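You operate a simulated robot arm through the tools that you are given. There is no shell and no other tool. Be economical: measure what you need, move in short steps, check, and stop when the job is done.

You are at the controls of a simulated two-armed robot. One attempt, no reset.

JOB
Put the stack of small spoons from the second shelf from the bottom of the grey rack on the plain cardboard sheet. Take the white case from the top of the sorting bench and leave it on the low shelf under the lamp cabinet. Put the bundle of small spoons on the top of the sorting bench away on the top of the grey rack. Put the green-band fork stack on the left shelf under the sorting bench. The order is free. Set down upright: white case.

It is judged by the outcome, as a careful person would: the job done as asked, and still so three seconds after it is handed in. It fails if anything else is knocked over, pushed out of place, dropped, spilled or broken. Flat cloth is picked up by pressing the open fingertips on it (5 to 10 N) and closing them slowly along it; thin cloth reads only 2 to 8 mm in the jaws.

ROBOT AND FRAMES
Two 6-joint arms with two-finger grippers on one trunk, on a base that drives. Base frame: it is fixed to the floor where the robot stands at the start and does not move with it; the origin is under the middle of the robot, x ahead of it, y to its left, z up; the surface under the hand at the start is at about z = 960. Units: mm, rad, N and s.
The left shoulder is at the start at [70, 176, 1077], the right one opposite. With the tool pointing down near the work surface each hand reaches from about 460 to 780 mm from the robot's upright axis, wherever it stands, measured 20 degrees to its own side. Places, roughly: bundle of small spoons [-500, -5500, 750]; green-band fork stack (13x3x3 cm) [-1500, -5100, 800]; left shelf under the sorting bench [-900, -5200, 200]; low shelf under the lamp cabinet [500, -3400, 300]; plain cardboard sheet (28x20x1 cm) [800, 3100, 300]; stack of small spoons (13x3x3 cm) [700, 100, 600]; top of the grey rack [800, 100, 1600]; white case [-500, -5250, 750]. Payload 2.45 kg a hand.
The tool frame of a hand sits at the grasp point between the pads (the TCP): z along the fingers, y along the line on which they close. The tips reach 26 mm beyond it. The gripper opens to 96 mm. The gripper's body begins 69 mm behind the TCP.
Orientation is told as [roll, pitch, yaw] about the base's x, y, z axes, in that order, counted from this pose: with the fingers straight down and closing along the base's y, the tool's x points along the base's -x, its y along +y and its z along -z.

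CONTROLS
- The arms move only by the tool nudge_tool. It takes "left_commands", "right_commands" or both (then of equal length, played together; a hand with none holds still); each is a list of rows, each a list of 7 numbers: the shift along the base's x, y, z in mm, then the turn, a rotation vector about the base's x, y, z in rad, then the closure in counts, from 0 (fully open) to 255 (shut). In form: [[dx, dy, dz, wx, wy, wz, hand], ...]. A call has 1 to 20 rows; each row shifts and turns the commanded pose from where the row before left it. A row lasts 0.2 s, in which the tool goes at most 50 mm and 0.15 rad; a call with a longer step from one row to the next is refused whole, and so is a gripper value outside its range. A pose out of reach is approached as far as the arm can. The call stops where the force on the tool passes 40 N (or 10 N more than at its start, if that is more) or the arm is blocked; 0.2 s more then pass. Each finger halts on what it meets, pressing with about 41 N; the grip force reading is that of the motor and also rises with nothing between the fingers. The clock runs only during rows and for 0.2 s after the last one: add rows that do not move to give the fingers time. The reply holds the time, the measured pose of the TCP, the force on the tool along the base axes, the opening and the grip force, in the units named above and with some noise, with the torque about the TCP (base axes, N m) and any sound that the robot's microphone picked up.
- Cameras (640 x 400 px; columns grow to the right, rows downward): "scene" is now at [138.4, 23.4, 1430.2]; the picture's right is [0.18, -0.98, 0.00], its down [-0.29, -0.05, -0.96] and it looks along [0.94, 0.17, -0.30] (base axes); focal length 214 px, centre (320, 200). "left" rides on the left gripper at [82, -3, -98] in its tool frame; the picture's right is [0.04, 1.00, 0.00], its down [-0.73, 0.03, -0.68] and it looks along [-0.68, 0.03, 0.73] (tool axes); focal length 256 px, centre (320, 200). "right" rides on the right gripper at [82, 3, -98] in its tool frame; the picture's right is [-0.04, 1.00, 0.00], its down [-0.73, -0.03, -0.68] and it looks along [-0.68, -0.03, 0.73] (tool axes); focal length 256 px, centre (320, 200). There is no depth. A picture from a camera that has moved, and an enlarged one, comes with that camera's place and axes in the base frame and with its lens. The place of the scene camera against the robot may be out by one fixed shift of up to 12 mm in any direction.
- camera(camera): a new picture of that camera. The clock stands still meanwhile.
- lift_body(by): slides the trunk up (or, below 0, down) by that many mm; the arms and the scene camera ride with it, the base frame stays. It gives what a move gives, with no picture.
- roll_base(legs): drives the robot by 1 to 6 legs, each [ahead, left, turn to the left] in mm, mm and rad, along the robot's own axes; the way and the turn of a leg run together, so that a leg with both is an arc; at most 1500 mm and 3.142 rad a leg. The arms and the cameras ride along, it lands a little off, and it stops where it bumps. It gives what a move gives.
- head_to(pan, tilt): turns the head with the scene camera to pan (to the left, within 1.501 rad either way) and tilt (down, from -0.506 to 1.204), counted from straight ahead of the robot. It gives what a move gives.
- inspect(camera, box): a new picture of the part [left, top, right, bottom] of that camera's present view, enlarged. The clock stands still meanwhile.
- close_job(): hands the job in; it is judged then, once.

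Work in short steps. Places have to be worked out from the pictures, the camera data and where the tool is seen: move nearer, look again, correct. Check each grasp and each placing, and mend what went wrong. You have 165 turns and 138 pictures in all, those below and enlarged ones among them. Open the grippers and draw the arms clear of the work before you hand the job in, unless the task says otherwise; then end with one line.

The tools are called after "Emit:" as a command line: name --argument value ..., lists and objects as JSON in quotes. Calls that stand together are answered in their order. nudge_tool: Moves the arms, as the interface text tells. Its arguments: {"type":"object","properties":{"left_commands":{"type":"array"},"right_commands":{"type":"array"}},"required":[]} The other tools are called the same way: lift_body (by) slides the trunk up or down; roll_base (legs) drives the base; head_to (pan, tilt) turns the head that bears the scene camera; camera (camera) takes a picture; inspect (camera, box) takes an enlarged picture of a part of a camera's view; close_job () hands the job in.

At the start:

```text
time_s: 0.0
left_tcp_pos: [402.2, 369.5, 999.6]
left_orientation: [0.0, 0.002, 0.0]
left_contact_force: [-0.3, 0.8, 0.5]
left_torque: [-0.01, 0.02, 0.01]
left_opening: 95.9
left_grip_force: 0.1
right_tcp_pos: [573.0, -105.8, 1007.3]
right_orientation: [0.055, 0.003, -0.037]
right_contact_force: [-0.2, -0.9, -0.4]
right_torque: [0.01, 0.01, 0.02]
right_opening: 96.1
right_grip_force: 0.1
trunk travel left (down, up): [-562.0, 278.0]
robot x, y, heading: [2.3, -0.1, -0.001]
head pan, tilt: [0.182, 0.3]
```

scene: 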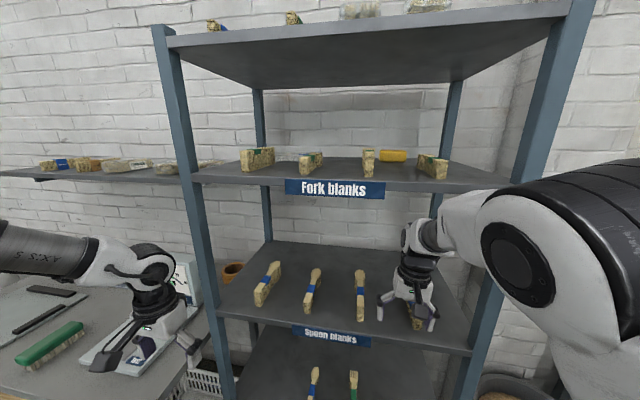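
right: 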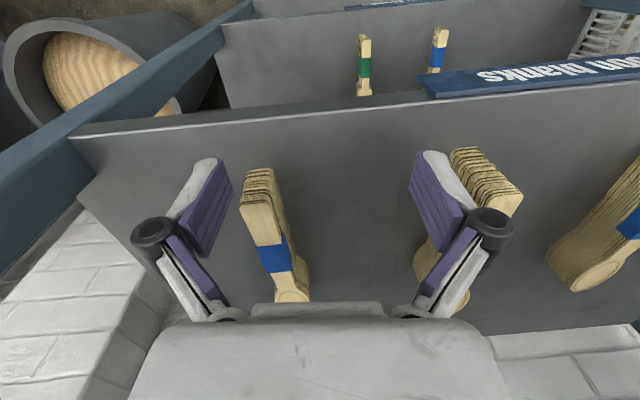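
left: 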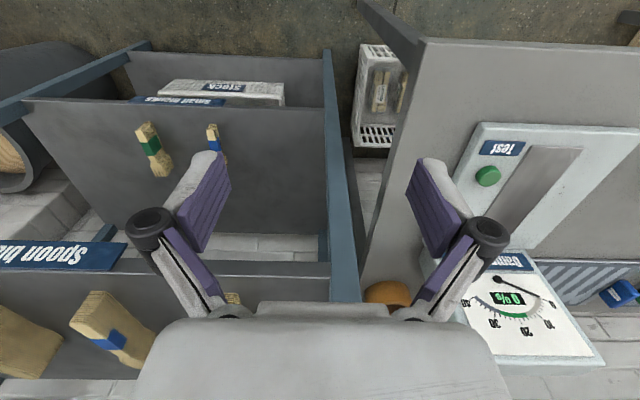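

The right hand is over the spoon shelf (z about 960). I look down with the head to see the lower shelves.

Emit:
head_to --pan 0.1 --tilt 0.9

Emit:
camera --camera "scene"

```text
time_s: 1.0
left_tcp_pos: [401.6, 369.1, 1000.4]
left_orientation: [0.0, 0.002, -0.001]
left_contact_force: [-0.2, -0.1, 0.2]
left_torque: [-0.02, 0.0, -0.03]
left_opening: 95.9
left_grip_force: 0.2
right_tcp_pos: [572.8, -106.5, 1009.3]
right_orientation: [0.061, 0.003, -0.042]
right_contact_force: [0.5, -0.3, 0.1]
right_torque: [0.02, 0.02, -0.01]
right_opening: 95.8
right_grip_force: 0.0
trunk travel left (down, up): [-562.0, 278.0]
robot x, y, heading: [-0.8, -0.5, 0.0]
head pan, tilt: [0.099, 0.901]
```

```text
134 pictures are left
camera scene: at [121.8, 14.1, 1378.0], right [0.1, -0.99, 0.0], down [-0.78, -0.08, -0.62], along [0.62, 0.06, -0.78], focal length 214 px, centre (320, 200)
```

scene: 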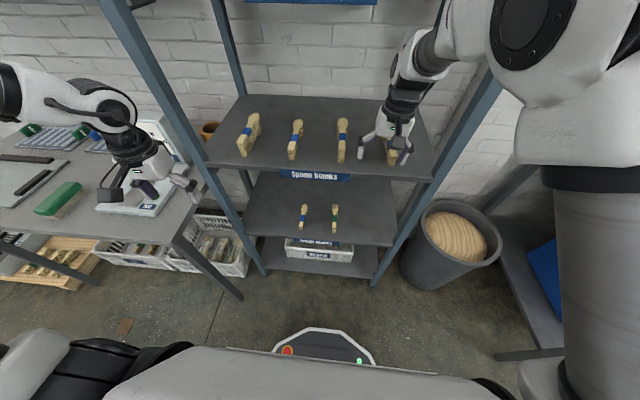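

Two stacks stand on the second shelf; I enlarge them and the labels.

Emit:
inspect --camera "scene" --box '[240, 170, 400, 270]'

Emit:
inspect --camera "left" --box '[60, 60, 300, 210]'

```text
4.00 times, centred on (320, 220) of scene
camera zoom: at [121.8, 14.1, 1378.0], right [0.1, -0.99, 0.0], down [-0.78, -0.08, -0.62], along [0.62, 0.06, -0.78], focal length 858 px, centre (320, 120)
```

zoom: 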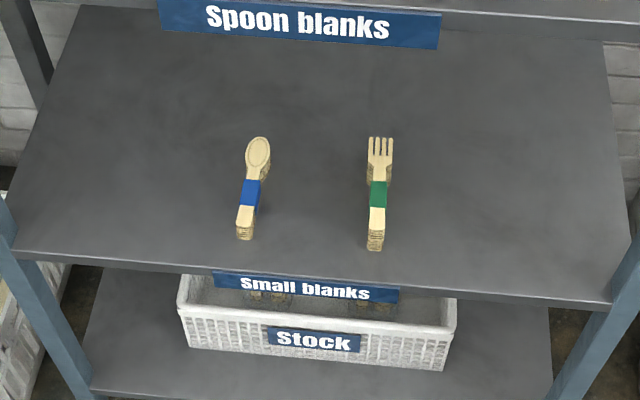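

```text
2.67 times, centred on (180, 135) of left
camera zoom: at [321.2, 365.7, 1097.1], right [-0.04, 1.0, 0.0], down [0.73, 0.03, 0.68], along [0.68, 0.03, -0.73], focal length 683 px, centre (693, 373)
```

zoom: 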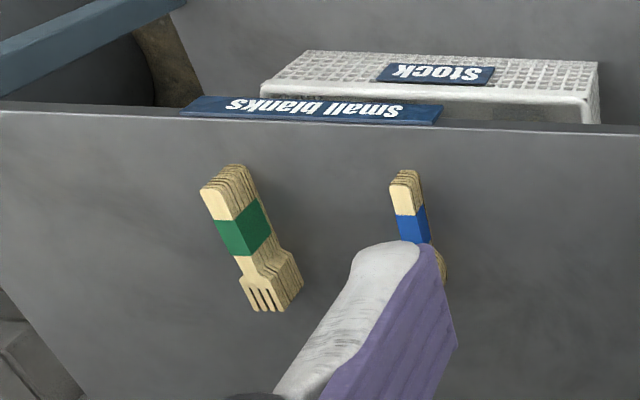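

The blue-banded stack (spoons) is at about (631,140,590), the green one is forks. I raise both hands a little before backing out of the rack.

Emit:
nudge_tool --left_commands '[[0, 0, 40, 0, 0, 0, 0], [0, 0, 40, 0, 0, 0, 0], [0, 0, 0, 0, 0, 0, 0]]' --right_commands '[[0, 0, 30, 0, 0, 0, 0], [0, 0, 30, 0, 0, 0, 0], [0, 0, 0, 0, 0, 0, 0]]'

Emit:
head_to --pan 1.5 --tilt 0.4

Emit:
camera --camera "scene"

Emit:
head_to --pan -1.5 --tilt 0.4

Emit:
camera --camera "scene"

```text
time_s: 1.8
left_tcp_pos: [436.8, 363.2, 1060.0]
left_orientation: [0.002, 0.004, -0.001]
left_contact_force: [0.6, 0.6, -0.4]
left_torque: [0.0, 0.0, 0.01]
left_opening: 96.1
left_grip_force: 0.1
left hand out of reach, approached as far as the arm can: row 1, 2
right_tcp_pos: [569.9, -106.3, 1066.4]
right_orientation: [0.054, 0.005, -0.037]
right_contact_force: [0.3, 0.2, 0.6]
right_torque: [0.0, 0.0, 0.0]
right_opening: 95.7
right_grip_force: 0.0
trunk travel left (down, up): [-562.0, 278.0]
robot x, y, heading: [-0.2, 2.2, -0.002]
head pan, tilt: [0.099, 0.901]
```

```text
time_s: 3.3
left_tcp_pos: [436.7, 363.2, 1059.3]
left_orientation: [-0.001, 0.001, 0.0]
left_contact_force: [-0.2, 1.0, 0.1]
left_torque: [0.01, 0.02, -0.02]
left_opening: 96.0
left_grip_force: 0.0
right_tcp_pos: [569.9, -105.5, 1067.1]
right_orientation: [0.055, 0.01, -0.038]
right_contact_force: [0.3, -0.1, -0.6]
right_torque: [-0.01, 0.02, -0.01]
right_opening: 96.1
right_grip_force: 0.1
trunk travel left (down, up): [-562.0, 278.0]
robot x, y, heading: [-1.4, 1.2, 0.003]
head pan, tilt: [1.499, 0.4]
```

```text
131 pictures are left
camera scene: at [51.5, 100.1, 1420.7], right [1.0, -0.07, 0.0], down [-0.03, -0.39, -0.92], along [0.07, 0.92, -0.39], focal length 214 px, centre (320, 200)
```

scene: 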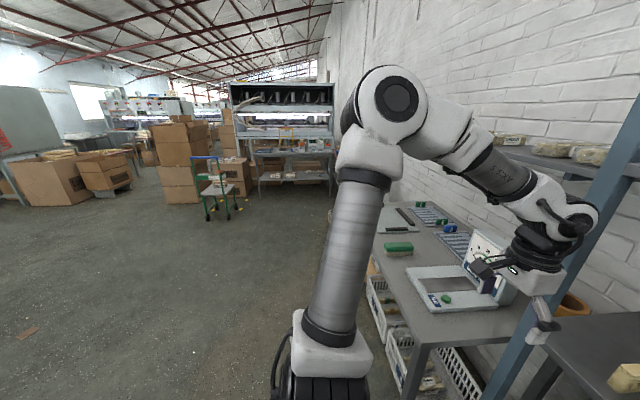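

```text
time_s: 5.9
left_tcp_pos: [436.7, 364.4, 1060.6]
left_orientation: [0.0, 0.004, -0.001]
left_contact_force: [0.1, 0.6, 0.9]
left_torque: [-0.02, -0.01, 0.02]
left_opening: 96.2
left_grip_force: 0.0
right_tcp_pos: [568.9, -107.0, 1065.4]
right_orientation: [0.053, 0.011, -0.038]
right_contact_force: [0.6, -0.3, 0.3]
right_torque: [-0.01, 0.0, -0.01]
right_opening: 96.0
right_grip_force: 0.0
trunk travel left (down, up): [-562.0, 278.0]
robot x, y, heading: [0.6, -1.8, -0.002]
head pan, tilt: [-1.499, 0.4]
```

```text
130 pictures are left
camera scene: at [51.5, -84.8, 1420.9], right [-1.0, -0.07, 0.0], down [-0.03, 0.39, -0.92], along [0.07, -0.92, -0.39], focal length 214 px, centre (320, 200)
```

scene: 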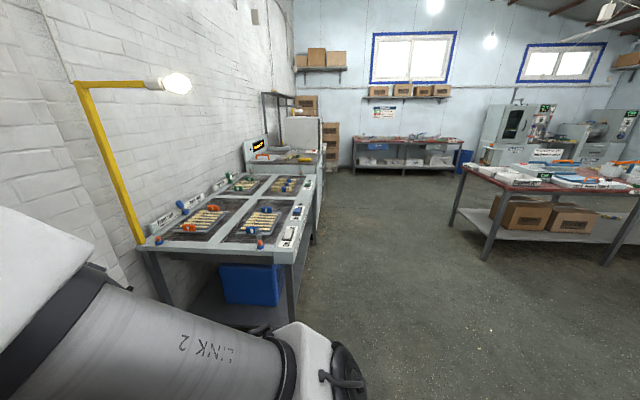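

The aisle is clear. I back out, then lower the trunk and look at the lower shelves again.

Emit:
roll_base --legs '[[-450, 0, 0]]'

Emit:
lift_body --by -390

Emit:
head_to --pan 0.1 --tilt 0.45

Emit:
camera --camera "scene"

Emit:
camera --camera "left"

```text
time_s: 8.7
left_tcp_pos: [-19.8, 362.6, 1060.2]
left_orientation: [0.0, 0.004, 0.0]
left_contact_force: [0.3, 0.1, -0.4]
left_torque: [-0.01, -0.02, 0.0]
left_opening: 96.2
left_grip_force: 0.0
right_tcp_pos: [114.5, -106.2, 1069.0]
right_orientation: [0.055, 0.002, -0.037]
right_contact_force: [0.7, -1.1, -0.2]
right_torque: [0.02, 0.01, 0.0]
right_opening: 96.1
right_grip_force: 0.1
trunk travel left (down, up): [-562.0, 278.0]
robot x, y, heading: [-461.0, 3.8, -0.001]
head pan, tilt: [-1.499, 0.4]
```

```text
time_s: 12.4
left_tcp_pos: [-20.0, 363.5, 670.7]
left_orientation: [0.002, 0.004, 0.0]
left_contact_force: [0.0, -0.9, 0.2]
left_torque: [-0.02, 0.01, -0.02]
left_opening: 96.0
left_grip_force: 0.1
right_tcp_pos: [114.1, -107.2, 679.7]
right_orientation: [0.055, 0.0, -0.038]
right_contact_force: [0.2, 0.3, 0.6]
right_torque: [-0.03, 0.01, 0.0]
right_opening: 95.7
right_grip_force: 0.0
trunk travel left (down, up): [-172.0, 668.0]
robot x, y, heading: [-459.0, -0.7, 0.002]
head pan, tilt: [-1.499, 0.4]
```

```text
time_s: 14.1
left_tcp_pos: [-19.4, 363.6, 669.9]
left_orientation: [-0.002, 0.004, -0.001]
left_contact_force: [-0.2, 0.1, -0.8]
left_torque: [-0.01, 0.02, 0.01]
left_opening: 96.0
left_grip_force: 0.1
right_tcp_pos: [114.6, -107.5, 679.4]
right_orientation: [0.054, 0.002, -0.039]
right_contact_force: [-0.4, -0.2, -0.1]
right_torque: [0.02, -0.02, -0.04]
right_opening: 95.9
right_grip_force: 0.0
trunk travel left (down, up): [-172.0, 668.0]
robot x, y, heading: [-459.2, -2.9, 0.002]
head pan, tilt: [0.099, 0.45]
```

```text
129 pictures are left
camera scene: at [-319.7, 15.6, 1026.3], right [0.1, -1.0, 0.0], down [-0.43, -0.04, -0.9], along [0.9, 0.09, -0.44], focal length 214 px, centre (320, 200)
```

scene: 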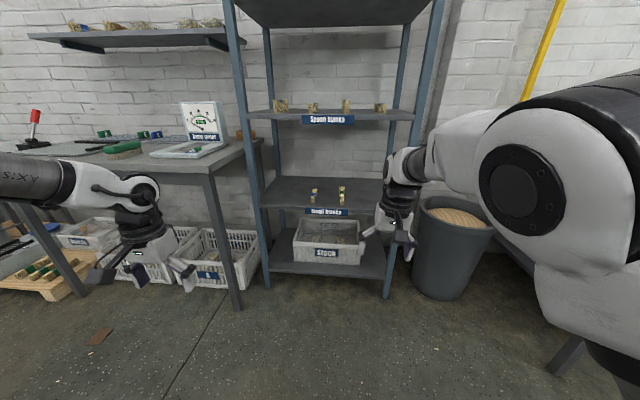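

```text
128 pictures are left
camera left: at [-100.7, 359.3, 768.0], right [-0.04, 1.0, 0.0], down [0.74, 0.03, 0.68], along [0.68, 0.03, -0.74], focal length 256 px, centre (320, 200)
```

left: 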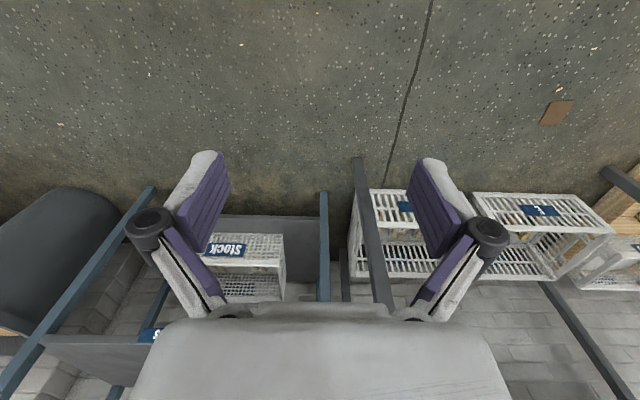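

I use the left hand: bring it forward and inward, and draw the right hand back and outward, while still outside the rack.

Emit:
nudge_tool --left_commands '[[33, -29, -4, 0, 0, 0, 0], [33, -29, -4, 0, 0, 0, 0], [33, -29, -4, 0, 0, 0, 0], [33, -29, -4, 0, 0, 0, 0], [33, -29, -4, 0, 0, 0, 0], [33, -29, -4, 0, 0, 0, 0], [33, -29, -4, 0, 0, 0, 0], [0, 0, 0, 0, 0, 0, 0]]' --right_commands '[[-14, -10, 0, 0, 0, 0, 0], [-14, -10, 0, 0, 0, 0, 0], [-14, -10, 0, 0, 0, 0, 0], [-14, -10, 0, 0, 0, 0, 0], [-14, -10, 0, 0, 0, 0, 0], [-14, -10, 0, 0, 0, 0, 0], [-14, -10, 0, 0, 0, 0, 0], [0, 0, 0, 0, 0, 0, 0]]'

Emit:
camera --camera "left"

Emit:
camera --camera "scene"

```text
time_s: 15.9
left_tcp_pos: [53.5, 314.1, 585.0]
left_orientation: [0.015, -0.004, 0.025]
left_contact_force: [-0.4, -0.7, -0.2]
left_torque: [-0.04, -0.01, 0.02]
left_opening: 96.0
left_grip_force: 0.1
left hand out of reach, approached as far as the arm can: row 2, 3, 4, 5, 6, 7
right_tcp_pos: [15.5, -175.0, 679.4]
right_orientation: [0.057, 0.001, -0.037]
right_contact_force: [-0.1, 0.4, 0.2]
right_torque: [0.04, 0.02, 0.0]
right_opening: 96.0
right_grip_force: 0.1
trunk travel left (down, up): [-172.0, 668.0]
robot x, y, heading: [-458.7, -0.4, 0.001]
head pan, tilt: [0.099, 0.45]
```

```text
127 pictures are left
camera left: at [-28.6, 306.3, 681.3], right [-0.06, 1.0, 0.01], down [0.73, 0.04, 0.68], along [0.68, 0.05, -0.73], focal length 256 px, centre (320, 200)
```

left: 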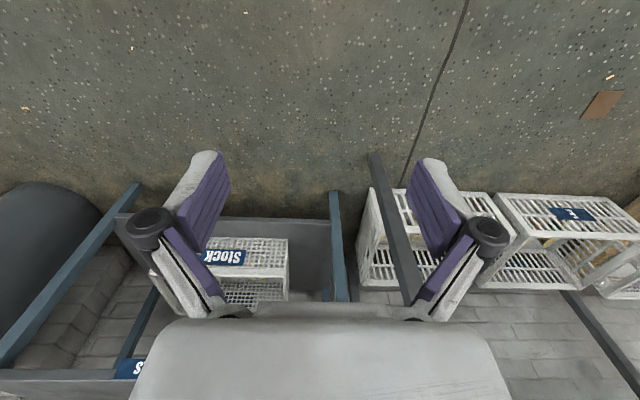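

```text
126 pictures are left
camera scene: at [-319.6, 15.6, 1026.3], right [0.1, -1.0, 0.0], down [-0.43, -0.04, -0.9], along [0.9, 0.09, -0.44], focal length 214 px, centre (320, 200)
```

scene: 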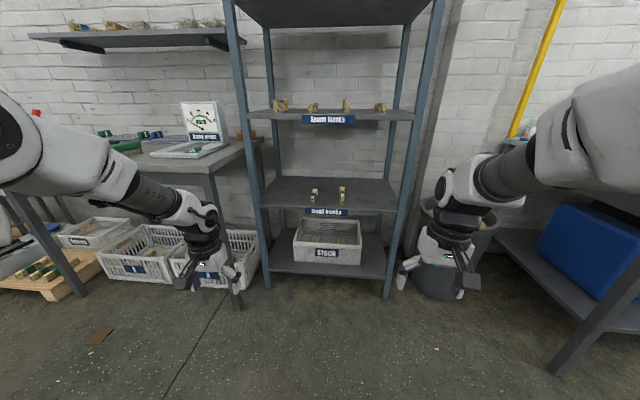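

The left arm only followed partly; I try again from here with up and then forward steps.

Emit:
nudge_tool --left_commands '[[30, 0, 20, 0, 0, 0, 0], [30, 0, 20, 0, 0, 0, 0], [30, -20, 20, 0, 0, 0, 0], [30, -30, 0, 0, 0, 0, 0], [30, -30, 0, 0, 0, 0, 0], [0, -30, 0, 0, 0, 0, 0], [0, 0, 0, 0, 0, 0, 0]]'

```text
time_s: 17.5
left_tcp_pos: [56.5, 317.5, 606.8]
left_orientation: [0.026, -0.012, 0.043]
left_contact_force: [0.5, 0.5, -0.1]
left_torque: [-0.02, 0.01, -0.01]
left_opening: 95.9
left_grip_force: 0.1
left hand out of reach, approached as far as the arm can: row 1, 2, 3, 4, 5, 6
right_tcp_pos: [15.1, -176.4, 680.9]
right_orientation: [0.056, -0.001, -0.039]
right_contact_force: [0.3, -0.2, -0.8]
right_torque: [0.0, 0.01, -0.01]
right_opening: 96.1
right_grip_force: 0.1
trunk travel left (down, up): [-172.0, 668.0]
robot x, y, heading: [-461.4, 0.2, -0.001]
head pan, tilt: [0.099, 0.45]
```

Emit:
nudge_tool --left_commands '[[0, -30, 0, 0, 0, 0, 0], [0, -30, 0, 0, 0, 0, 0], [0, 0, 0, 0, 0, 0, 0]]'

Emit:
nudge_tool --left_commands '[[30, 0, 0, 0, 0, 0, 0], [30, 0, 0, 0, 0, 0, 0], [0, 0, 0, 0, 0, 0, 0]]'

```text
time_s: 18.3
left_tcp_pos: [43.0, 310.4, 600.2]
left_orientation: [0.026, -0.01, 0.043]
left_contact_force: [-0.3, 0.0, 0.2]
left_torque: [-0.01, 0.0, 0.0]
left_opening: 96.0
left_grip_force: 0.2
left hand out of reach, approached as far as the arm can: row 1, 2
right_tcp_pos: [15.2, -175.8, 680.0]
right_orientation: [0.055, 0.0, -0.04]
right_contact_force: [0.0, 0.2, -0.5]
right_torque: [0.02, -0.01, 0.01]
right_opening: 95.9
right_grip_force: 0.0
trunk travel left (down, up): [-172.0, 668.0]
robot x, y, heading: [-458.7, 0.1, -0.005]
head pan, tilt: [0.099, 0.45]
```

```text
time_s: 19.1
left_tcp_pos: [91.5, 329.4, 590.7]
left_orientation: [0.03, -0.011, 0.056]
left_contact_force: [-0.1, 0.3, 0.6]
left_torque: [0.0, 0.0, 0.01]
left_opening: 96.2
left_grip_force: 0.0
left hand out of reach, approached as far as the arm can: row 1, 2
right_tcp_pos: [16.2, -174.9, 680.3]
right_orientation: [0.055, 0.0, -0.039]
right_contact_force: [-0.1, 0.1, 0.2]
right_torque: [-0.02, 0.01, 0.0]
right_opening: 95.8
right_grip_force: 0.0
trunk travel left (down, up): [-172.0, 668.0]
robot x, y, heading: [-459.1, -0.4, -0.0]
head pan, tilt: [0.099, 0.45]
```

The left arm seems stuck on a bearing; I test whether a wrist yaw frees it.

Emit:
nudge_tool --left_commands '[[0, 0, 0, 0, 0, 0.15, 0], [0, 0, 0, 0, 0, 0.15, 0], [0, 0, 0, 0, 0, 0, 0]]'

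Emit:
nudge_tool --left_commands '[[0, -30, 0, 0, 0, 0, 0], [0, -30, 0, 0, 0, 0, 0], [0, 0, 0, 0, 0, 0, 0]]'

```text
time_s: 19.9
left_tcp_pos: [88.3, 331.4, 592.3]
left_orientation: [0.024, -0.01, 0.345]
left_contact_force: [0.4, 0.5, 0.0]
left_torque: [0.01, 0.0, -0.03]
left_opening: 96.0
left_grip_force: 0.1
left hand out of reach, approached as far as the arm can: row 2
right_tcp_pos: [15.0, -175.6, 679.9]
right_orientation: [0.055, 0.005, -0.036]
right_contact_force: [-0.3, 0.2, -0.5]
right_torque: [0.01, 0.0, 0.0]
right_opening: 96.0
right_grip_force: 0.1
trunk travel left (down, up): [-172.0, 668.0]
robot x, y, heading: [-454.9, 6.3, -0.003]
head pan, tilt: [0.099, 0.45]
```

```text
time_s: 20.7
left_tcp_pos: [68.1, 317.9, 583.9]
left_orientation: [0.025, -0.009, 0.343]
left_contact_force: [0.9, 0.3, -0.1]
left_torque: [0.01, -0.02, 0.0]
left_opening: 96.0
left_grip_force: 0.0
left hand out of reach, approached as far as the arm can: row 1, 2
right_tcp_pos: [14.9, -175.3, 681.0]
right_orientation: [0.057, 0.001, -0.037]
right_contact_force: [0.1, -0.5, -0.1]
right_torque: [0.01, 0.0, 0.0]
right_opening: 95.9
right_grip_force: 0.0
trunk travel left (down, up): [-172.0, 668.0]
robot x, y, heading: [-455.9, -3.0, -0.0]
head pan, tilt: [0.099, 0.45]
```

Left arm is limited on the inside. I use the right hand instead: put the left back near its former pose, and stretch the right forward to test its reach.

Emit:
nudge_tool --left_commands '[[-20, 10, 20, 0, 0, -0.15, 0], [-20, 10, 20, 0, 0, -0.15, 0], [-20, 10, 20, 0, 0, 0, 0], [-20, 10, 20, 0, 0, 0, 0], [0, 0, 0, 0, 0, 0, 0], [0, 0, 0, 0, 0, 0, 0], [0, 0, 0, 0, 0, 0, 0], [0, 0, 0, 0, 0, 0, 0]]' --right_commands '[[32, 10, -4, 0, 0, 0, 0], [32, 10, -4, 0, 0, 0, 0], [32, 10, -4, 0, 0, 0, 0], [32, 10, -4, 0, 0, 0, 0], [32, 10, -4, 0, 0, 0, 0], [32, 10, -4, 0, 0, 0, 0], [32, 10, -4, -0.05, 0, 0.04, 0], [0, 0, 0, 0, 0, 0, 0]]'

```text
time_s: 22.5
left_tcp_pos: [-13.0, 358.0, 663.4]
left_orientation: [0.023, -0.008, 0.044]
left_contact_force: [-0.5, 0.5, -0.9]
left_torque: [-0.02, 0.01, -0.02]
left_opening: 96.1
left_grip_force: 0.1
right_tcp_pos: [239.0, -107.0, 653.9]
right_orientation: [0.006, 0.001, 0.002]
right_contact_force: [-0.2, 0.2, -0.2]
right_torque: [0.02, 0.01, 0.01]
right_opening: 95.8
right_grip_force: 0.0
trunk travel left (down, up): [-172.0, 668.0]
robot x, y, heading: [-459.3, 0.2, 0.0]
head pan, tilt: [0.099, 0.45]
```

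Right hand reaches well. I drive left 248 and partly ahead, then check with the cameras.

Emit:
roll_base --legs '[[0, 248, 0], [230, 0, 0]]'

Emit:
camera --camera "right"

Emit:
camera --camera "scene"

```text
time_s: 25.6
left_tcp_pos: [212.9, 611.6, 661.2]
left_orientation: [0.024, -0.005, 0.05]
left_contact_force: [0.7, -0.6, 0.6]
left_torque: [-0.03, 0.0, 0.03]
left_opening: 96.0
left_grip_force: 0.1
right_tcp_pos: [468.8, 149.0, 654.6]
right_orientation: [0.004, 0.003, 0.01]
right_contact_force: [0.1, -0.3, -0.8]
right_torque: [-0.01, 0.0, -0.02]
right_opening: 96.0
right_grip_force: 0.0
trunk travel left (down, up): [-172.0, 668.0]
robot x, y, heading: [-228.7, 247.6, 0.007]
head pan, tilt: [0.099, 0.45]
```

```text
125 pictures are left
camera right: at [384.9, 151.7, 752.0], right [0.03, 1.0, 0.01], down [0.74, -0.03, 0.68], along [0.68, -0.02, -0.74], focal length 256 px, centre (320, 200)
```

right: 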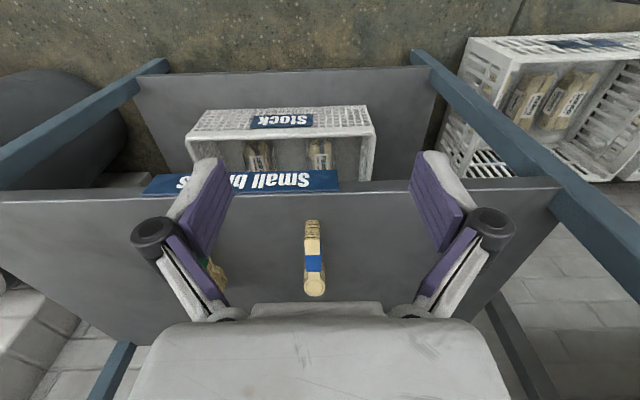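

```text
124 pictures are left
camera scene: at [-90.8, 267.3, 1026.2], right [0.11, -0.99, 0.0], down [-0.43, -0.05, -0.9], along [0.89, 0.1, -0.44], focal length 214 px, centre (320, 200)
```

scene: 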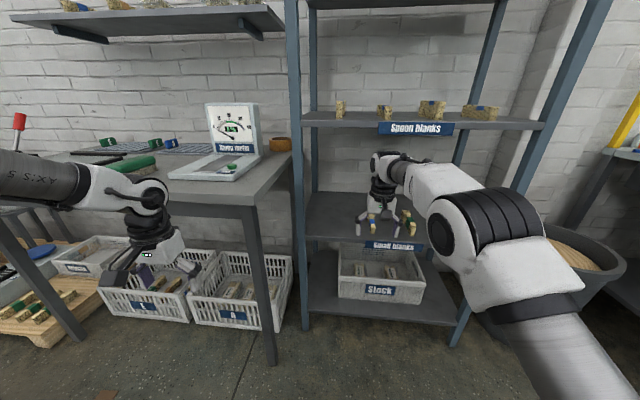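

Stack centre is about (650,137), top z about 575. I drive 115 further (left hand stays clear of the table edge) and extend the arm the rest at height.

Emit:
roll_base --legs '[[115, -6, 0]]'

Emit:
nudge_tool --right_commands '[[25, -4, -10, 0, 0, 0, 0], [25, -4, -10, 0, 0, 0, 0], [0, 0, 0, 0, 0, 0, 0]]'

Emit:
camera --camera "right"

Emit:
camera --camera "scene"

```text
time_s: 26.9
left_tcp_pos: [324.7, 608.4, 662.7]
left_orientation: [0.023, -0.007, 0.055]
left_contact_force: [1.6, 0.4, 0.6]
left_torque: [-0.04, 0.01, 0.02]
left_opening: 96.1
left_grip_force: 0.1
right_tcp_pos: [580.7, 145.8, 653.5]
right_orientation: [0.005, 0.001, 0.014]
right_contact_force: [0.2, -0.5, 0.2]
right_torque: [-0.01, 0.0, -0.01]
right_opening: 96.2
right_grip_force: 0.1
trunk travel left (down, up): [-172.0, 668.0]
robot x, y, heading: [-116.1, 242.8, 0.01]
head pan, tilt: [0.099, 0.45]
```

```text
time_s: 27.7
left_tcp_pos: [324.0, 608.2, 662.8]
left_orientation: [0.024, -0.009, 0.053]
left_contact_force: [-0.2, -0.4, -0.3]
left_torque: [-0.01, 0.0, -0.03]
left_opening: 95.8
left_grip_force: 0.0
right_tcp_pos: [614.6, 133.7, 632.2]
right_orientation: [0.007, 0.001, 0.014]
right_contact_force: [-0.2, -0.2, -0.5]
right_torque: [0.02, 0.04, 0.02]
right_opening: 95.9
right_grip_force: 0.0
right hand out of reach, approached as far as the arm can: row 2
trunk travel left (down, up): [-172.0, 668.0]
robot x, y, heading: [-115.7, 240.6, 0.009]
head pan, tilt: [0.099, 0.45]
```

```text
123 pictures are left
camera right: at [531.9, 136.5, 730.6], right [0.03, 1.0, 0.01], down [0.74, -0.02, 0.68], along [0.68, -0.01, -0.74], focal length 256 px, centre (320, 200)
```

right: 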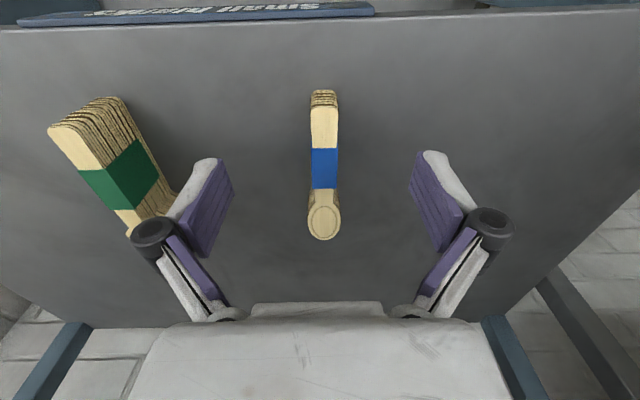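

```text
122 pictures are left
camera scene: at [21.7, 262.6, 1026.2], right [0.11, -0.99, 0.0], down [-0.43, -0.05, -0.9], along [0.89, 0.1, -0.44], focal length 214 px, centre (320, 200)
```

scene: 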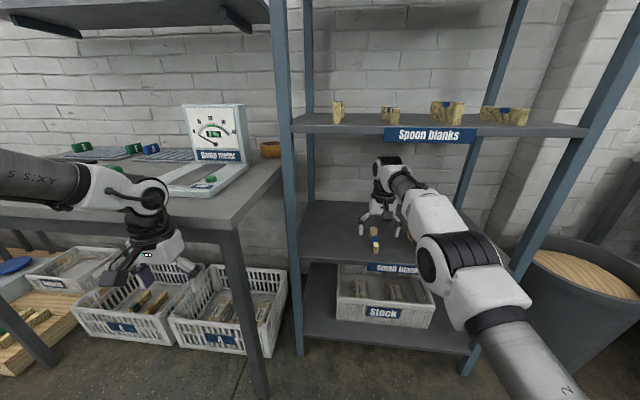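

The spoon stack lies at about (645,138), top about 580. I drive 30 mm on and descend in small steps.

Emit:
roll_base --legs '[[30, 4, 0]]'

Emit:
nudge_tool --right_commands '[[0, 0, -10, 0, 0, 0, 0], [0, 0, -10, 0, 0, 0, 0], [0, 0, -10, 0, 0, 0, 0], [0, 0, 0, 0, 0, 0, 0]]'

Emit:
camera --camera "right"

```text
time_s: 28.4
left_tcp_pos: [326.9, 608.4, 664.1]
left_orientation: [0.026, 0.0, 0.05]
left_contact_force: [-16.9, -2.6, 10.1]
left_torque: [0.14, -2.21, -0.42]
left_opening: 96.0
left_grip_force: 0.1
right_tcp_pos: [623.1, 135.8, 634.7]
right_orientation: [0.006, 0.0, 0.016]
right_contact_force: [-0.3, -0.1, 0.6]
right_torque: [-0.03, -0.03, 0.02]
right_opening: 96.1
right_grip_force: 0.0
trunk travel left (down, up): [-172.0, 668.0]
robot x, y, heading: [-106.9, 246.9, 0.011]
head pan, tilt: [0.099, 0.45]
stopped in leg 1: the force on the tool passed its limit at 69 N (the readings are from after the stop); the commanded pose is now the measured one
```

```text
time_s: 29.4
left_tcp_pos: [327.6, 609.3, 664.6]
left_orientation: [0.024, -0.002, 0.054]
left_contact_force: [-25.4, -2.2, 6.4]
left_torque: [0.18, -2.97, -0.56]
left_opening: 96.0
left_grip_force: 0.0
right_tcp_pos: [621.3, 137.0, 605.0]
right_orientation: [0.008, -0.002, 0.014]
right_contact_force: [0.5, 0.3, 0.2]
right_torque: [-0.01, 0.01, 0.04]
right_opening: 96.1
right_grip_force: 0.1
trunk travel left (down, up): [-172.0, 668.0]
robot x, y, heading: [-109.5, 247.6, 0.011]
head pan, tilt: [0.099, 0.45]
```

```text
121 pictures are left
camera right: at [538.5, 139.1, 702.7], right [0.03, 1.0, 0.01], down [0.73, -0.02, 0.68], along [0.68, -0.01, -0.73], focal length 256 px, centre (320, 200)
```

right: 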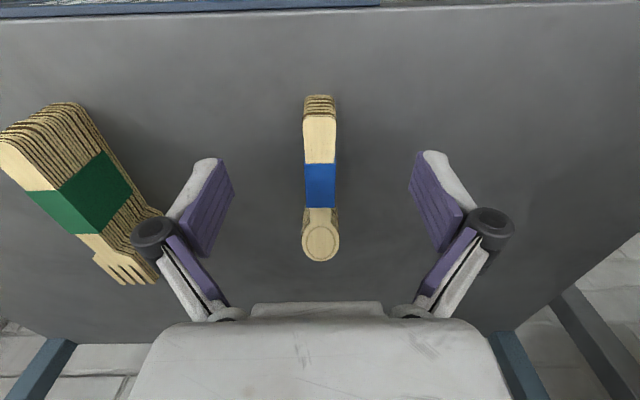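

The left wrist touched the table edge. I pull the left hand back, and extend the right arm at this lower height.

Emit:
nudge_tool --left_commands '[[-20, 0, 0, 0, 0, 0, 0], [-20, 0, 0, 0, 0, 0, 0], [0, 0, 0, 0, 0, 0, 0], [0, 0, 0, 0, 0, 0, 0]]' --right_commands '[[10, 0, 0, 0, 0, 0, 0], [10, 0, 0, 0, 0, 0, 0], [0, 0, -8, 0, 0, 0, 0], [0, 0, 0, 0, 0, 0, 0]]'

Emit:
camera --camera "right"

Emit:
camera --camera "scene"

```text
time_s: 30.4
left_tcp_pos: [310.5, 605.4, 649.4]
left_orientation: [0.025, 0.002, 0.053]
left_contact_force: [0.7, -0.4, -0.5]
left_torque: [0.01, -0.01, -0.02]
left_opening: 95.8
left_grip_force: 0.1
left hand out of reach, approached as far as the arm can: row 1, 2
right_tcp_pos: [629.7, 134.0, 593.7]
right_orientation: [0.005, 0.002, 0.013]
right_contact_force: [-0.1, 0.8, -0.4]
right_torque: [-0.02, -0.03, 0.0]
right_opening: 96.0
right_grip_force: 0.0
right hand out of reach, approached as far as the arm can: row 1, 2
trunk travel left (down, up): [-172.0, 668.0]
robot x, y, heading: [-105.3, 245.8, 0.014]
head pan, tilt: [0.099, 0.45]
```

```text
120 pictures are left
camera right: at [546.3, 137.0, 691.7], right [0.03, 1.0, 0.01], down [0.73, -0.02, 0.68], along [0.68, -0.01, -0.73], focal length 256 px, centre (320, 200)
```

right: 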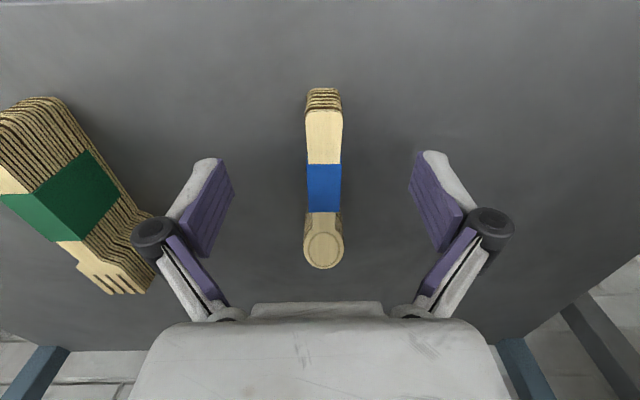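

```text
119 pictures are left
camera scene: at [30.3, 264.2, 1026.3], right [0.11, -0.99, 0.0], down [-0.43, -0.05, -0.9], along [0.89, 0.1, -0.44], focal length 214 px, centre (320, 200)
```

scene: 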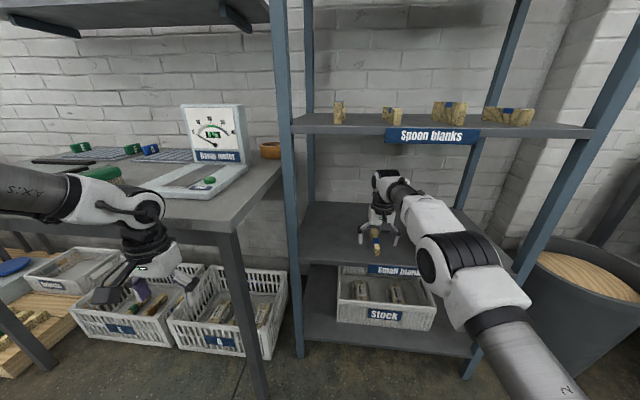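

I am nearly over the band. Descend to TCP z about 578 with a little forward and left.

Emit:
nudge_tool --right_commands '[[4, 2, -6, 0, 0, 0, 0], [4, 2, -6, 0, 0, 0, 0], [0, 0, -4, 0, 0, 0, 0], [0, 0, 0, 0, 0, 0, 0]]'

Emit:
inspect --camera "scene" --box '[320, 160, 480, 260]'

Emit:
camera --camera "right"

```text
time_s: 31.4
left_tcp_pos: [310.9, 605.9, 648.7]
left_orientation: [0.024, 0.001, 0.053]
left_contact_force: [0.3, -0.2, -0.1]
left_torque: [0.0, -0.01, 0.01]
left_opening: 96.0
left_grip_force: 0.1
right_tcp_pos: [633.2, 137.0, 578.1]
right_orientation: [0.005, 0.001, 0.012]
right_contact_force: [0.0, -0.8, 0.6]
right_torque: [-0.03, 0.0, -0.03]
right_opening: 96.1
right_grip_force: 0.0
right hand out of reach, approached as far as the arm can: row 2
trunk travel left (down, up): [-172.0, 668.0]
robot x, y, heading: [-108.3, 245.5, 0.012]
head pan, tilt: [0.099, 0.45]
```

```text
4.00 times, centred on (400, 210) of scene
camera zoom: at [30.3, 264.1, 1026.3], right [0.11, -0.99, 0.0], down [-0.43, -0.05, -0.9], along [0.89, 0.1, -0.44], focal length 858 px, centre (0, 160)
```

zoom: 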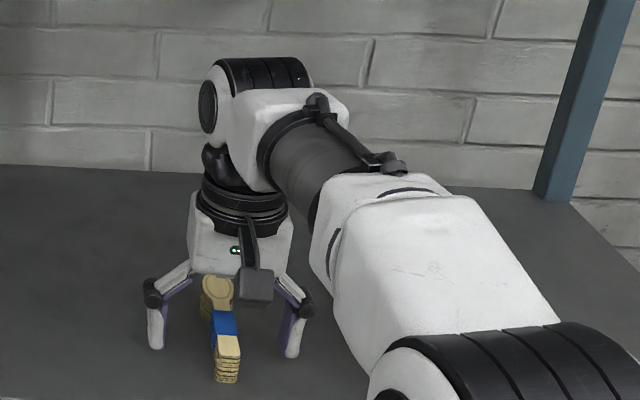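

```text
117 pictures are left
camera right: at [550.5, 140.3, 675.2], right [0.03, 1.0, 0.01], down [0.73, -0.02, 0.68], along [0.68, -0.01, -0.73], focal length 256 px, centre (320, 200)
```

right: 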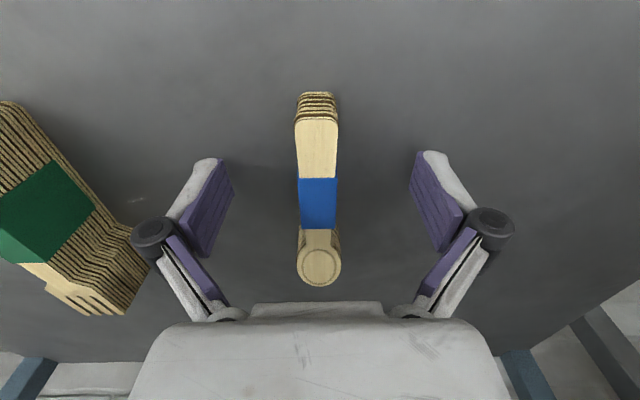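

Emit:
nudge_tool --right_commands '[[0, 0, -4, 0, 0, 0, 0], [0, 0, 0, 0, 0, 0, 0]]'

Emit:
nudge_tool --right_commands '[[0, 0, -4, 0, 0, 0, 0], [0, 0, 0, 0, 0, 0, 0]]'

```text
time_s: 32.0
left_tcp_pos: [311.0, 605.5, 647.8]
left_orientation: [0.024, 0.002, 0.052]
left_contact_force: [-0.7, 0.7, 0.6]
left_torque: [-0.01, 0.02, 0.02]
left_opening: 96.0
left_grip_force: 0.1
right_tcp_pos: [634.0, 136.7, 573.1]
right_orientation: [0.005, -0.001, 0.013]
right_contact_force: [-0.2, 0.3, 0.3]
right_torque: [-0.02, 0.01, -0.01]
right_opening: 96.2
right_grip_force: 0.2
trunk travel left (down, up): [-172.0, 668.0]
robot x, y, heading: [-108.4, 247.8, 0.009]
head pan, tilt: [0.099, 0.45]
```

```text
time_s: 32.6
left_tcp_pos: [311.2, 606.5, 649.9]
left_orientation: [0.025, 0.003, 0.052]
left_contact_force: [0.0, 1.3, -0.1]
left_torque: [0.02, -0.03, 0.01]
left_opening: 96.0
left_grip_force: 0.0
right_tcp_pos: [634.7, 138.4, 570.1]
right_orientation: [0.005, -0.002, 0.014]
right_contact_force: [2.5, -1.4, 7.5]
right_torque: [-0.48, 0.03, 0.15]
right_opening: 95.8
right_grip_force: 0.1
trunk travel left (down, up): [-172.0, 668.0]
robot x, y, heading: [-109.6, 244.1, 0.015]
head pan, tilt: [0.099, 0.45]
```

Shelf touched at z about 544. Raise 3 mm and close.

Emit:
nudge_tool --right_commands '[[0, 0, 4, 0, 0, 0, 0], [0, 0, 0, 0, 0, 0, 80], [0, 0, 0, 0, 0, 0, 130], [0, 0, 0, 0, 0, 0, 170], [0, 0, 0, 0, 0, 0, 255], [0, 0, 0, 0, 0, 0, 255], [0, 0, 0, 0, 0, 0, 255]]'

Emit:
camera --camera "right"

```text
time_s: 33.5
left_tcp_pos: [310.4, 604.0, 650.3]
left_orientation: [0.025, -0.003, 0.05]
left_contact_force: [-0.2, 0.1, 0.0]
left_torque: [0.03, -0.02, -0.03]
left_opening: 96.1
left_grip_force: 0.0
right_tcp_pos: [634.8, 130.9, 584.7]
right_orientation: [0.001, -0.016, 0.009]
right_contact_force: [1.9, -15.0, 30.4]
right_torque: [-0.9, 0.27, 0.15]
right_opening: 45.9
right_grip_force: 10.7
trunk travel left (down, up): [-172.0, 668.0]
robot x, y, heading: [-108.0, 248.2, 0.015]
head pan, tilt: [0.099, 0.45]
stopped in row 4 (right hand): the force on the tool passed its limit at 47 N (the readings are from after the stop); the commanded pose is now the measured one
```

```text
116 pictures are left
camera right: at [549.5, 133.8, 681.4], right [0.03, 1.0, 0.0], down [0.72, -0.02, 0.69], along [0.69, -0.02, -0.72], focal length 256 px, centre (320, 200)
```

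right: 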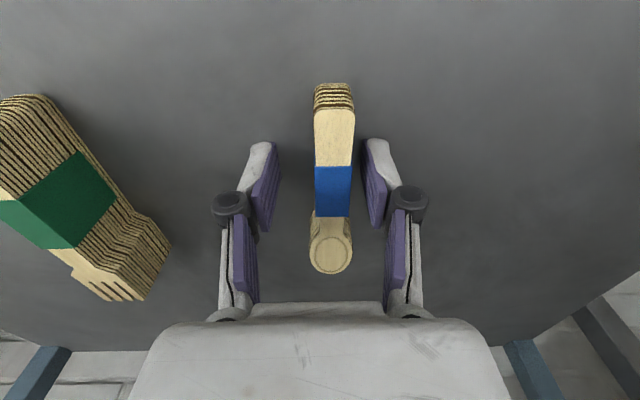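

Closing fingers swing the tips down onto the shelf. I raise 10 mm, recentre +6 mm in y, then close.

Emit:
nudge_tool --right_commands '[[0, 0, 10, 0, 0, 0, 130], [0, 6, 0, 0, 0.015, 0, 130], [0, 0, 0, 0, 0, 0, 130], [0, 0, 0, 0, 0, 0, 160], [0, 0, 0, 0, 0, 0, 190], [0, 0, 0, 0, 0, 0, 255], [0, 0, 0, 0, 0, 0, 255]]'

Emit:
camera --camera "right"

```text
time_s: 35.1
left_tcp_pos: [312.3, 604.3, 648.8]
left_orientation: [0.024, 0.002, 0.051]
left_contact_force: [-0.9, 0.7, -1.1]
left_torque: [-0.01, 0.0, -0.04]
left_opening: 96.3
left_grip_force: 0.1
right_tcp_pos: [631.2, 136.1, 586.7]
right_orientation: [0.002, 0.01, 0.011]
right_contact_force: [0.0, 0.0, 0.3]
right_torque: [0.01, 0.03, -0.05]
right_opening: 14.4
right_grip_force: 40.7
right hand out of reach, approached as far as the arm can: row 2
trunk travel left (down, up): [-172.0, 668.0]
robot x, y, heading: [-110.0, 247.2, 0.015]
head pan, tilt: [0.099, 0.45]
```

```text
115 pictures are left
camera right: at [547.5, 140.4, 685.7], right [0.03, 1.0, 0.0], down [0.74, -0.02, 0.67], along [0.67, -0.02, -0.74], focal length 256 px, centre (320, 200)
```

right: 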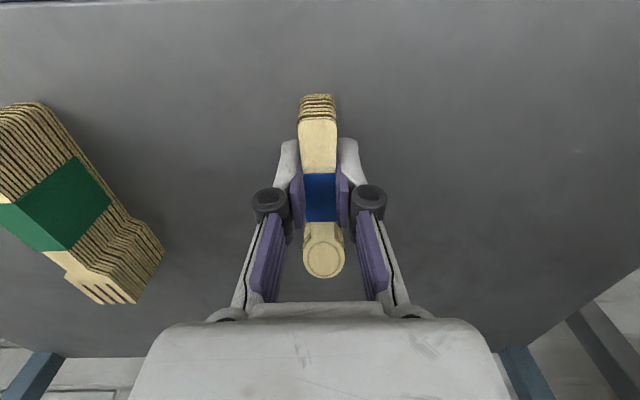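

Gripped at 14 mm, 41 N. Lift 30 mm and check that it comes along.

Emit:
nudge_tool --right_commands '[[0, 0, 15, 0, 0, 0, 255], [0, 0, 15, 0, 0, 0, 255], [0, 0, 0, 0, 0, 0, 255]]'

Emit:
camera --camera "right"

```text
time_s: 36.0
left_tcp_pos: [313.4, 605.3, 648.1]
left_orientation: [0.025, 0.003, 0.051]
left_contact_force: [-0.3, 0.1, -0.1]
left_torque: [-0.03, 0.01, 0.01]
left_opening: 95.9
left_grip_force: 0.1
right_tcp_pos: [624.0, 136.0, 615.3]
right_orientation: [0.001, 0.01, 0.011]
right_contact_force: [0.6, -0.7, -0.3]
right_torque: [0.01, 0.03, -0.02]
right_opening: 14.5
right_grip_force: 40.8
right hand out of reach, approached as far as the arm can: row 2
trunk travel left (down, up): [-172.0, 668.0]
robot x, y, heading: [-108.7, 247.1, 0.009]
head pan, tilt: [0.099, 0.45]
```

```text
114 pictures are left
camera right: at [541.9, 139.4, 714.5], right [0.03, 1.0, 0.0], down [0.74, -0.02, 0.67], along [0.67, -0.02, -0.74], focal length 256 px, centre (320, 200)
```

right: 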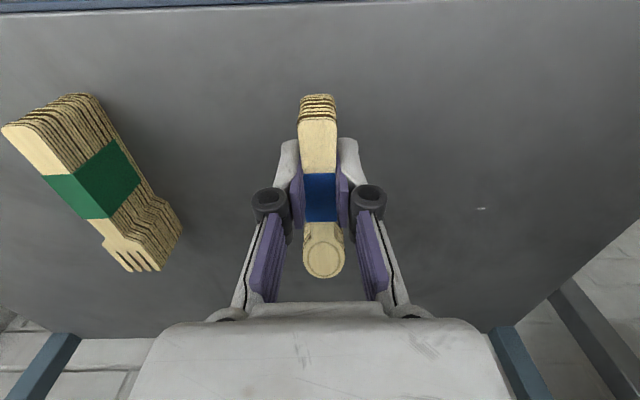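

The stack is held. I back out of the rack straight and look left.

Emit:
roll_base --legs '[[-550, 0, 0]]'

Emit:
head_to --pan 1.1 --tilt 0.3

Emit:
camera --camera "scene"

```text
time_s: 39.1
left_tcp_pos: [-238.9, 598.9, 649.7]
left_orientation: [0.027, 0.002, 0.056]
left_contact_force: [0.0, -0.1, 0.1]
left_torque: [0.02, -0.07, 0.0]
left_opening: 95.9
left_grip_force: 0.1
right_tcp_pos: [75.4, 132.0, 615.5]
right_orientation: [0.002, 0.01, 0.019]
right_contact_force: [0.6, -0.2, -0.4]
right_torque: [0.0, 0.01, -0.01]
right_opening: 14.2
right_grip_force: 40.6
trunk travel left (down, up): [-172.0, 668.0]
robot x, y, heading: [-652.6, 239.3, 0.011]
head pan, tilt: [0.099, 0.45]
```

```text
time_s: 40.4
left_tcp_pos: [-239.6, 600.2, 650.1]
left_orientation: [0.024, 0.002, 0.058]
left_contact_force: [0.1, 0.7, 0.0]
left_torque: [-0.02, 0.03, -0.01]
left_opening: 96.2
left_grip_force: 0.1
right_tcp_pos: [75.9, 131.8, 615.5]
right_orientation: [0.004, 0.012, 0.019]
right_contact_force: [-0.3, 0.1, -0.4]
right_torque: [0.0, 0.0, 0.02]
right_opening: 14.2
right_grip_force: 40.4
trunk travel left (down, up): [-172.0, 668.0]
robot x, y, heading: [-659.8, 236.9, 0.019]
head pan, tilt: [1.1, 0.3]
```

```text
113 pictures are left
camera scene: at [-568.8, 330.2, 1040.2], right [0.9, -0.44, 0.0], down [-0.13, -0.27, -0.96], along [0.42, 0.86, -0.3], focal length 214 px, centre (320, 200)
```

scene: 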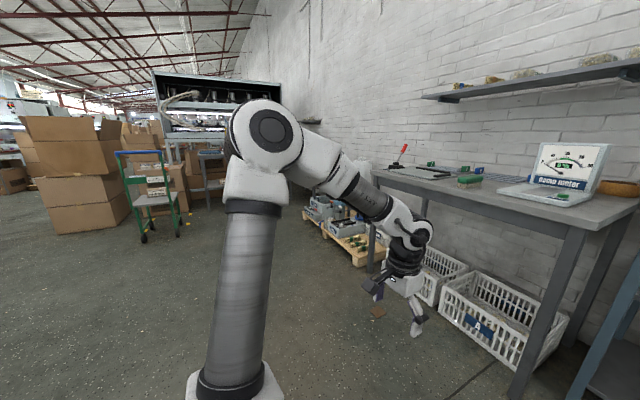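

The aisle left is clear; drive left 1500 and look.

Emit:
roll_base --legs '[[0, 1450, 0]]'

Emit:
head_to --pan 0.6 --tilt 0.35

Emit:
camera --camera "scene"

```text
time_s: 47.6
left_tcp_pos: [-226.7, 2040.0, 649.5]
left_orientation: [0.024, 0.003, 0.023]
left_contact_force: [-0.4, 0.4, -0.5]
left_torque: [0.01, -0.01, 0.01]
left_opening: 96.1
left_grip_force: 0.0
right_tcp_pos: [71.9, 1562.1, 614.7]
right_orientation: [0.001, 0.01, -0.015]
right_contact_force: [-0.1, 1.1, -0.9]
right_torque: [-0.03, 0.05, -0.02]
right_opening: 14.2
right_grip_force: 40.5
trunk travel left (down, up): [-172.0, 668.0]
robot x, y, heading: [-655.8, 1694.0, -0.014]
head pan, tilt: [1.1, 0.3]
```

```text
time_s: 48.5
left_tcp_pos: [-228.3, 2039.5, 649.5]
left_orientation: [0.025, 0.001, 0.023]
left_contact_force: [-0.1, -0.9, -0.9]
left_torque: [0.03, -0.03, 0.01]
left_opening: 96.0
left_grip_force: 0.1
right_tcp_pos: [72.1, 1563.4, 615.4]
right_orientation: [0.001, 0.012, -0.017]
right_contact_force: [-0.1, -0.2, -0.4]
right_torque: [-0.01, -0.04, 0.0]
right_opening: 14.2
right_grip_force: 40.8
trunk travel left (down, up): [-172.0, 668.0]
robot x, y, heading: [-655.7, 1692.8, -0.018]
head pan, tilt: [0.6, 0.351]
```

```text
112 pictures are left
camera scene: at [-531.9, 1750.0, 1035.5], right [0.55, -0.83, 0.0], down [-0.29, -0.19, -0.94], along [0.78, 0.52, -0.34], focal length 214 px, centre (320, 200)
```

scene: 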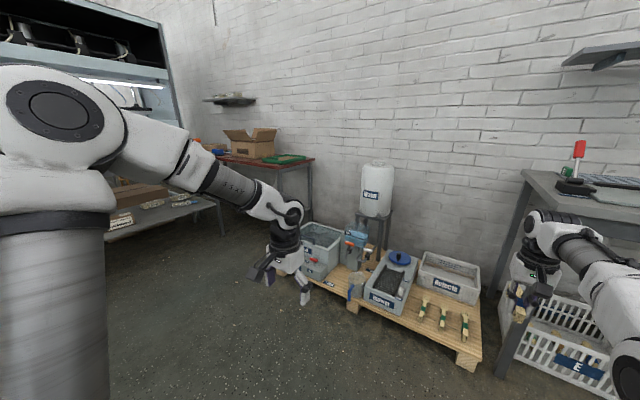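

Emit:
roll_base --legs '[[0, 1000, 0]]'

Emit:
head_to --pan 0.35 --tilt 0.4

Emit:
camera --camera "scene"

```text
time_s: 53.7
left_tcp_pos: [-236.5, 3051.5, 649.1]
left_orientation: [0.024, 0.001, 0.054]
left_contact_force: [-0.1, -0.5, 0.1]
left_torque: [-0.03, 0.0, 0.02]
left_opening: 96.2
left_grip_force: 0.1
right_tcp_pos: [77.0, 2584.5, 614.4]
right_orientation: [0.001, 0.009, 0.013]
right_contact_force: [0.3, 0.1, 0.0]
right_torque: [-0.03, 0.02, -0.07]
right_opening: 14.2
right_grip_force: 40.5
trunk travel left (down, up): [-172.0, 668.0]
robot x, y, heading: [-658.0, 2692.9, 0.013]
head pan, tilt: [0.6, 0.351]
```

```text
time_s: 54.5
left_tcp_pos: [-236.3, 3051.9, 649.1]
left_orientation: [0.025, 0.004, 0.055]
left_contact_force: [-0.7, -0.2, -0.1]
left_torque: [0.03, -0.03, -0.01]
left_opening: 96.1
left_grip_force: 0.0
right_tcp_pos: [76.9, 2584.5, 615.5]
right_orientation: [0.002, 0.009, 0.013]
right_contact_force: [-0.1, -0.4, -0.4]
right_torque: [0.01, 0.02, -0.02]
right_opening: 14.4
right_grip_force: 40.8
trunk travel left (down, up): [-172.0, 668.0]
robot x, y, heading: [-654.0, 2692.5, 0.013]
head pan, tilt: [0.351, 0.4]
```

```text
111 pictures are left
camera scene: at [-521.7, 2732.5, 1031.0], right [0.36, -0.93, 0.0], down [-0.36, -0.14, -0.92], along [0.86, 0.33, -0.39], focal length 214 px, centre (320, 200)
```

scene: 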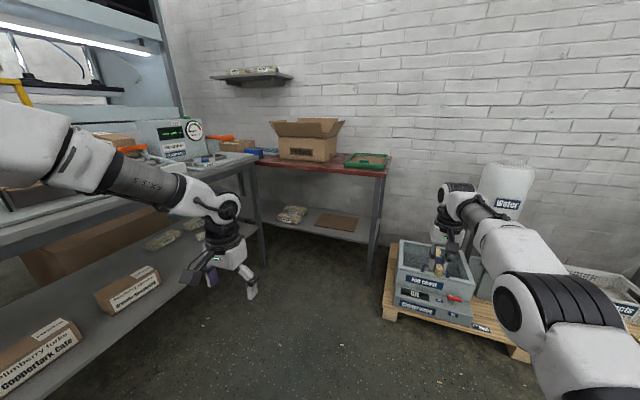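

The plain sheet lies on the low shelf under the red-topped table. I enlarge it.

Emit:
inspect --camera "scene" --box '[240, 140, 400, 240]'

```text
4.00 times, centred on (320, 190) of scene
camera zoom: at [-521.7, 2732.5, 1031.0], right [0.36, -0.93, 0.0], down [-0.36, -0.14, -0.92], along [0.86, 0.33, -0.39], focal length 858 px, centre (320, 240)
```

zoom: 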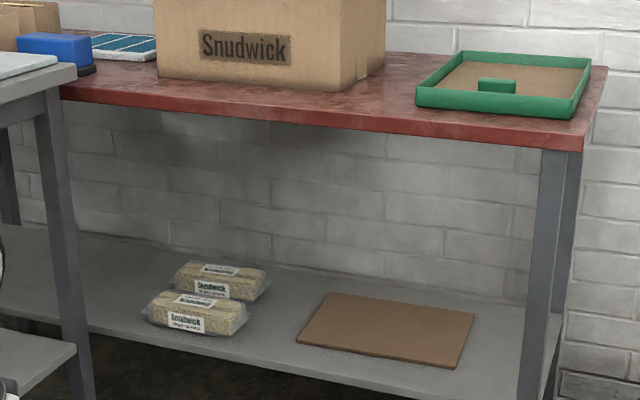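

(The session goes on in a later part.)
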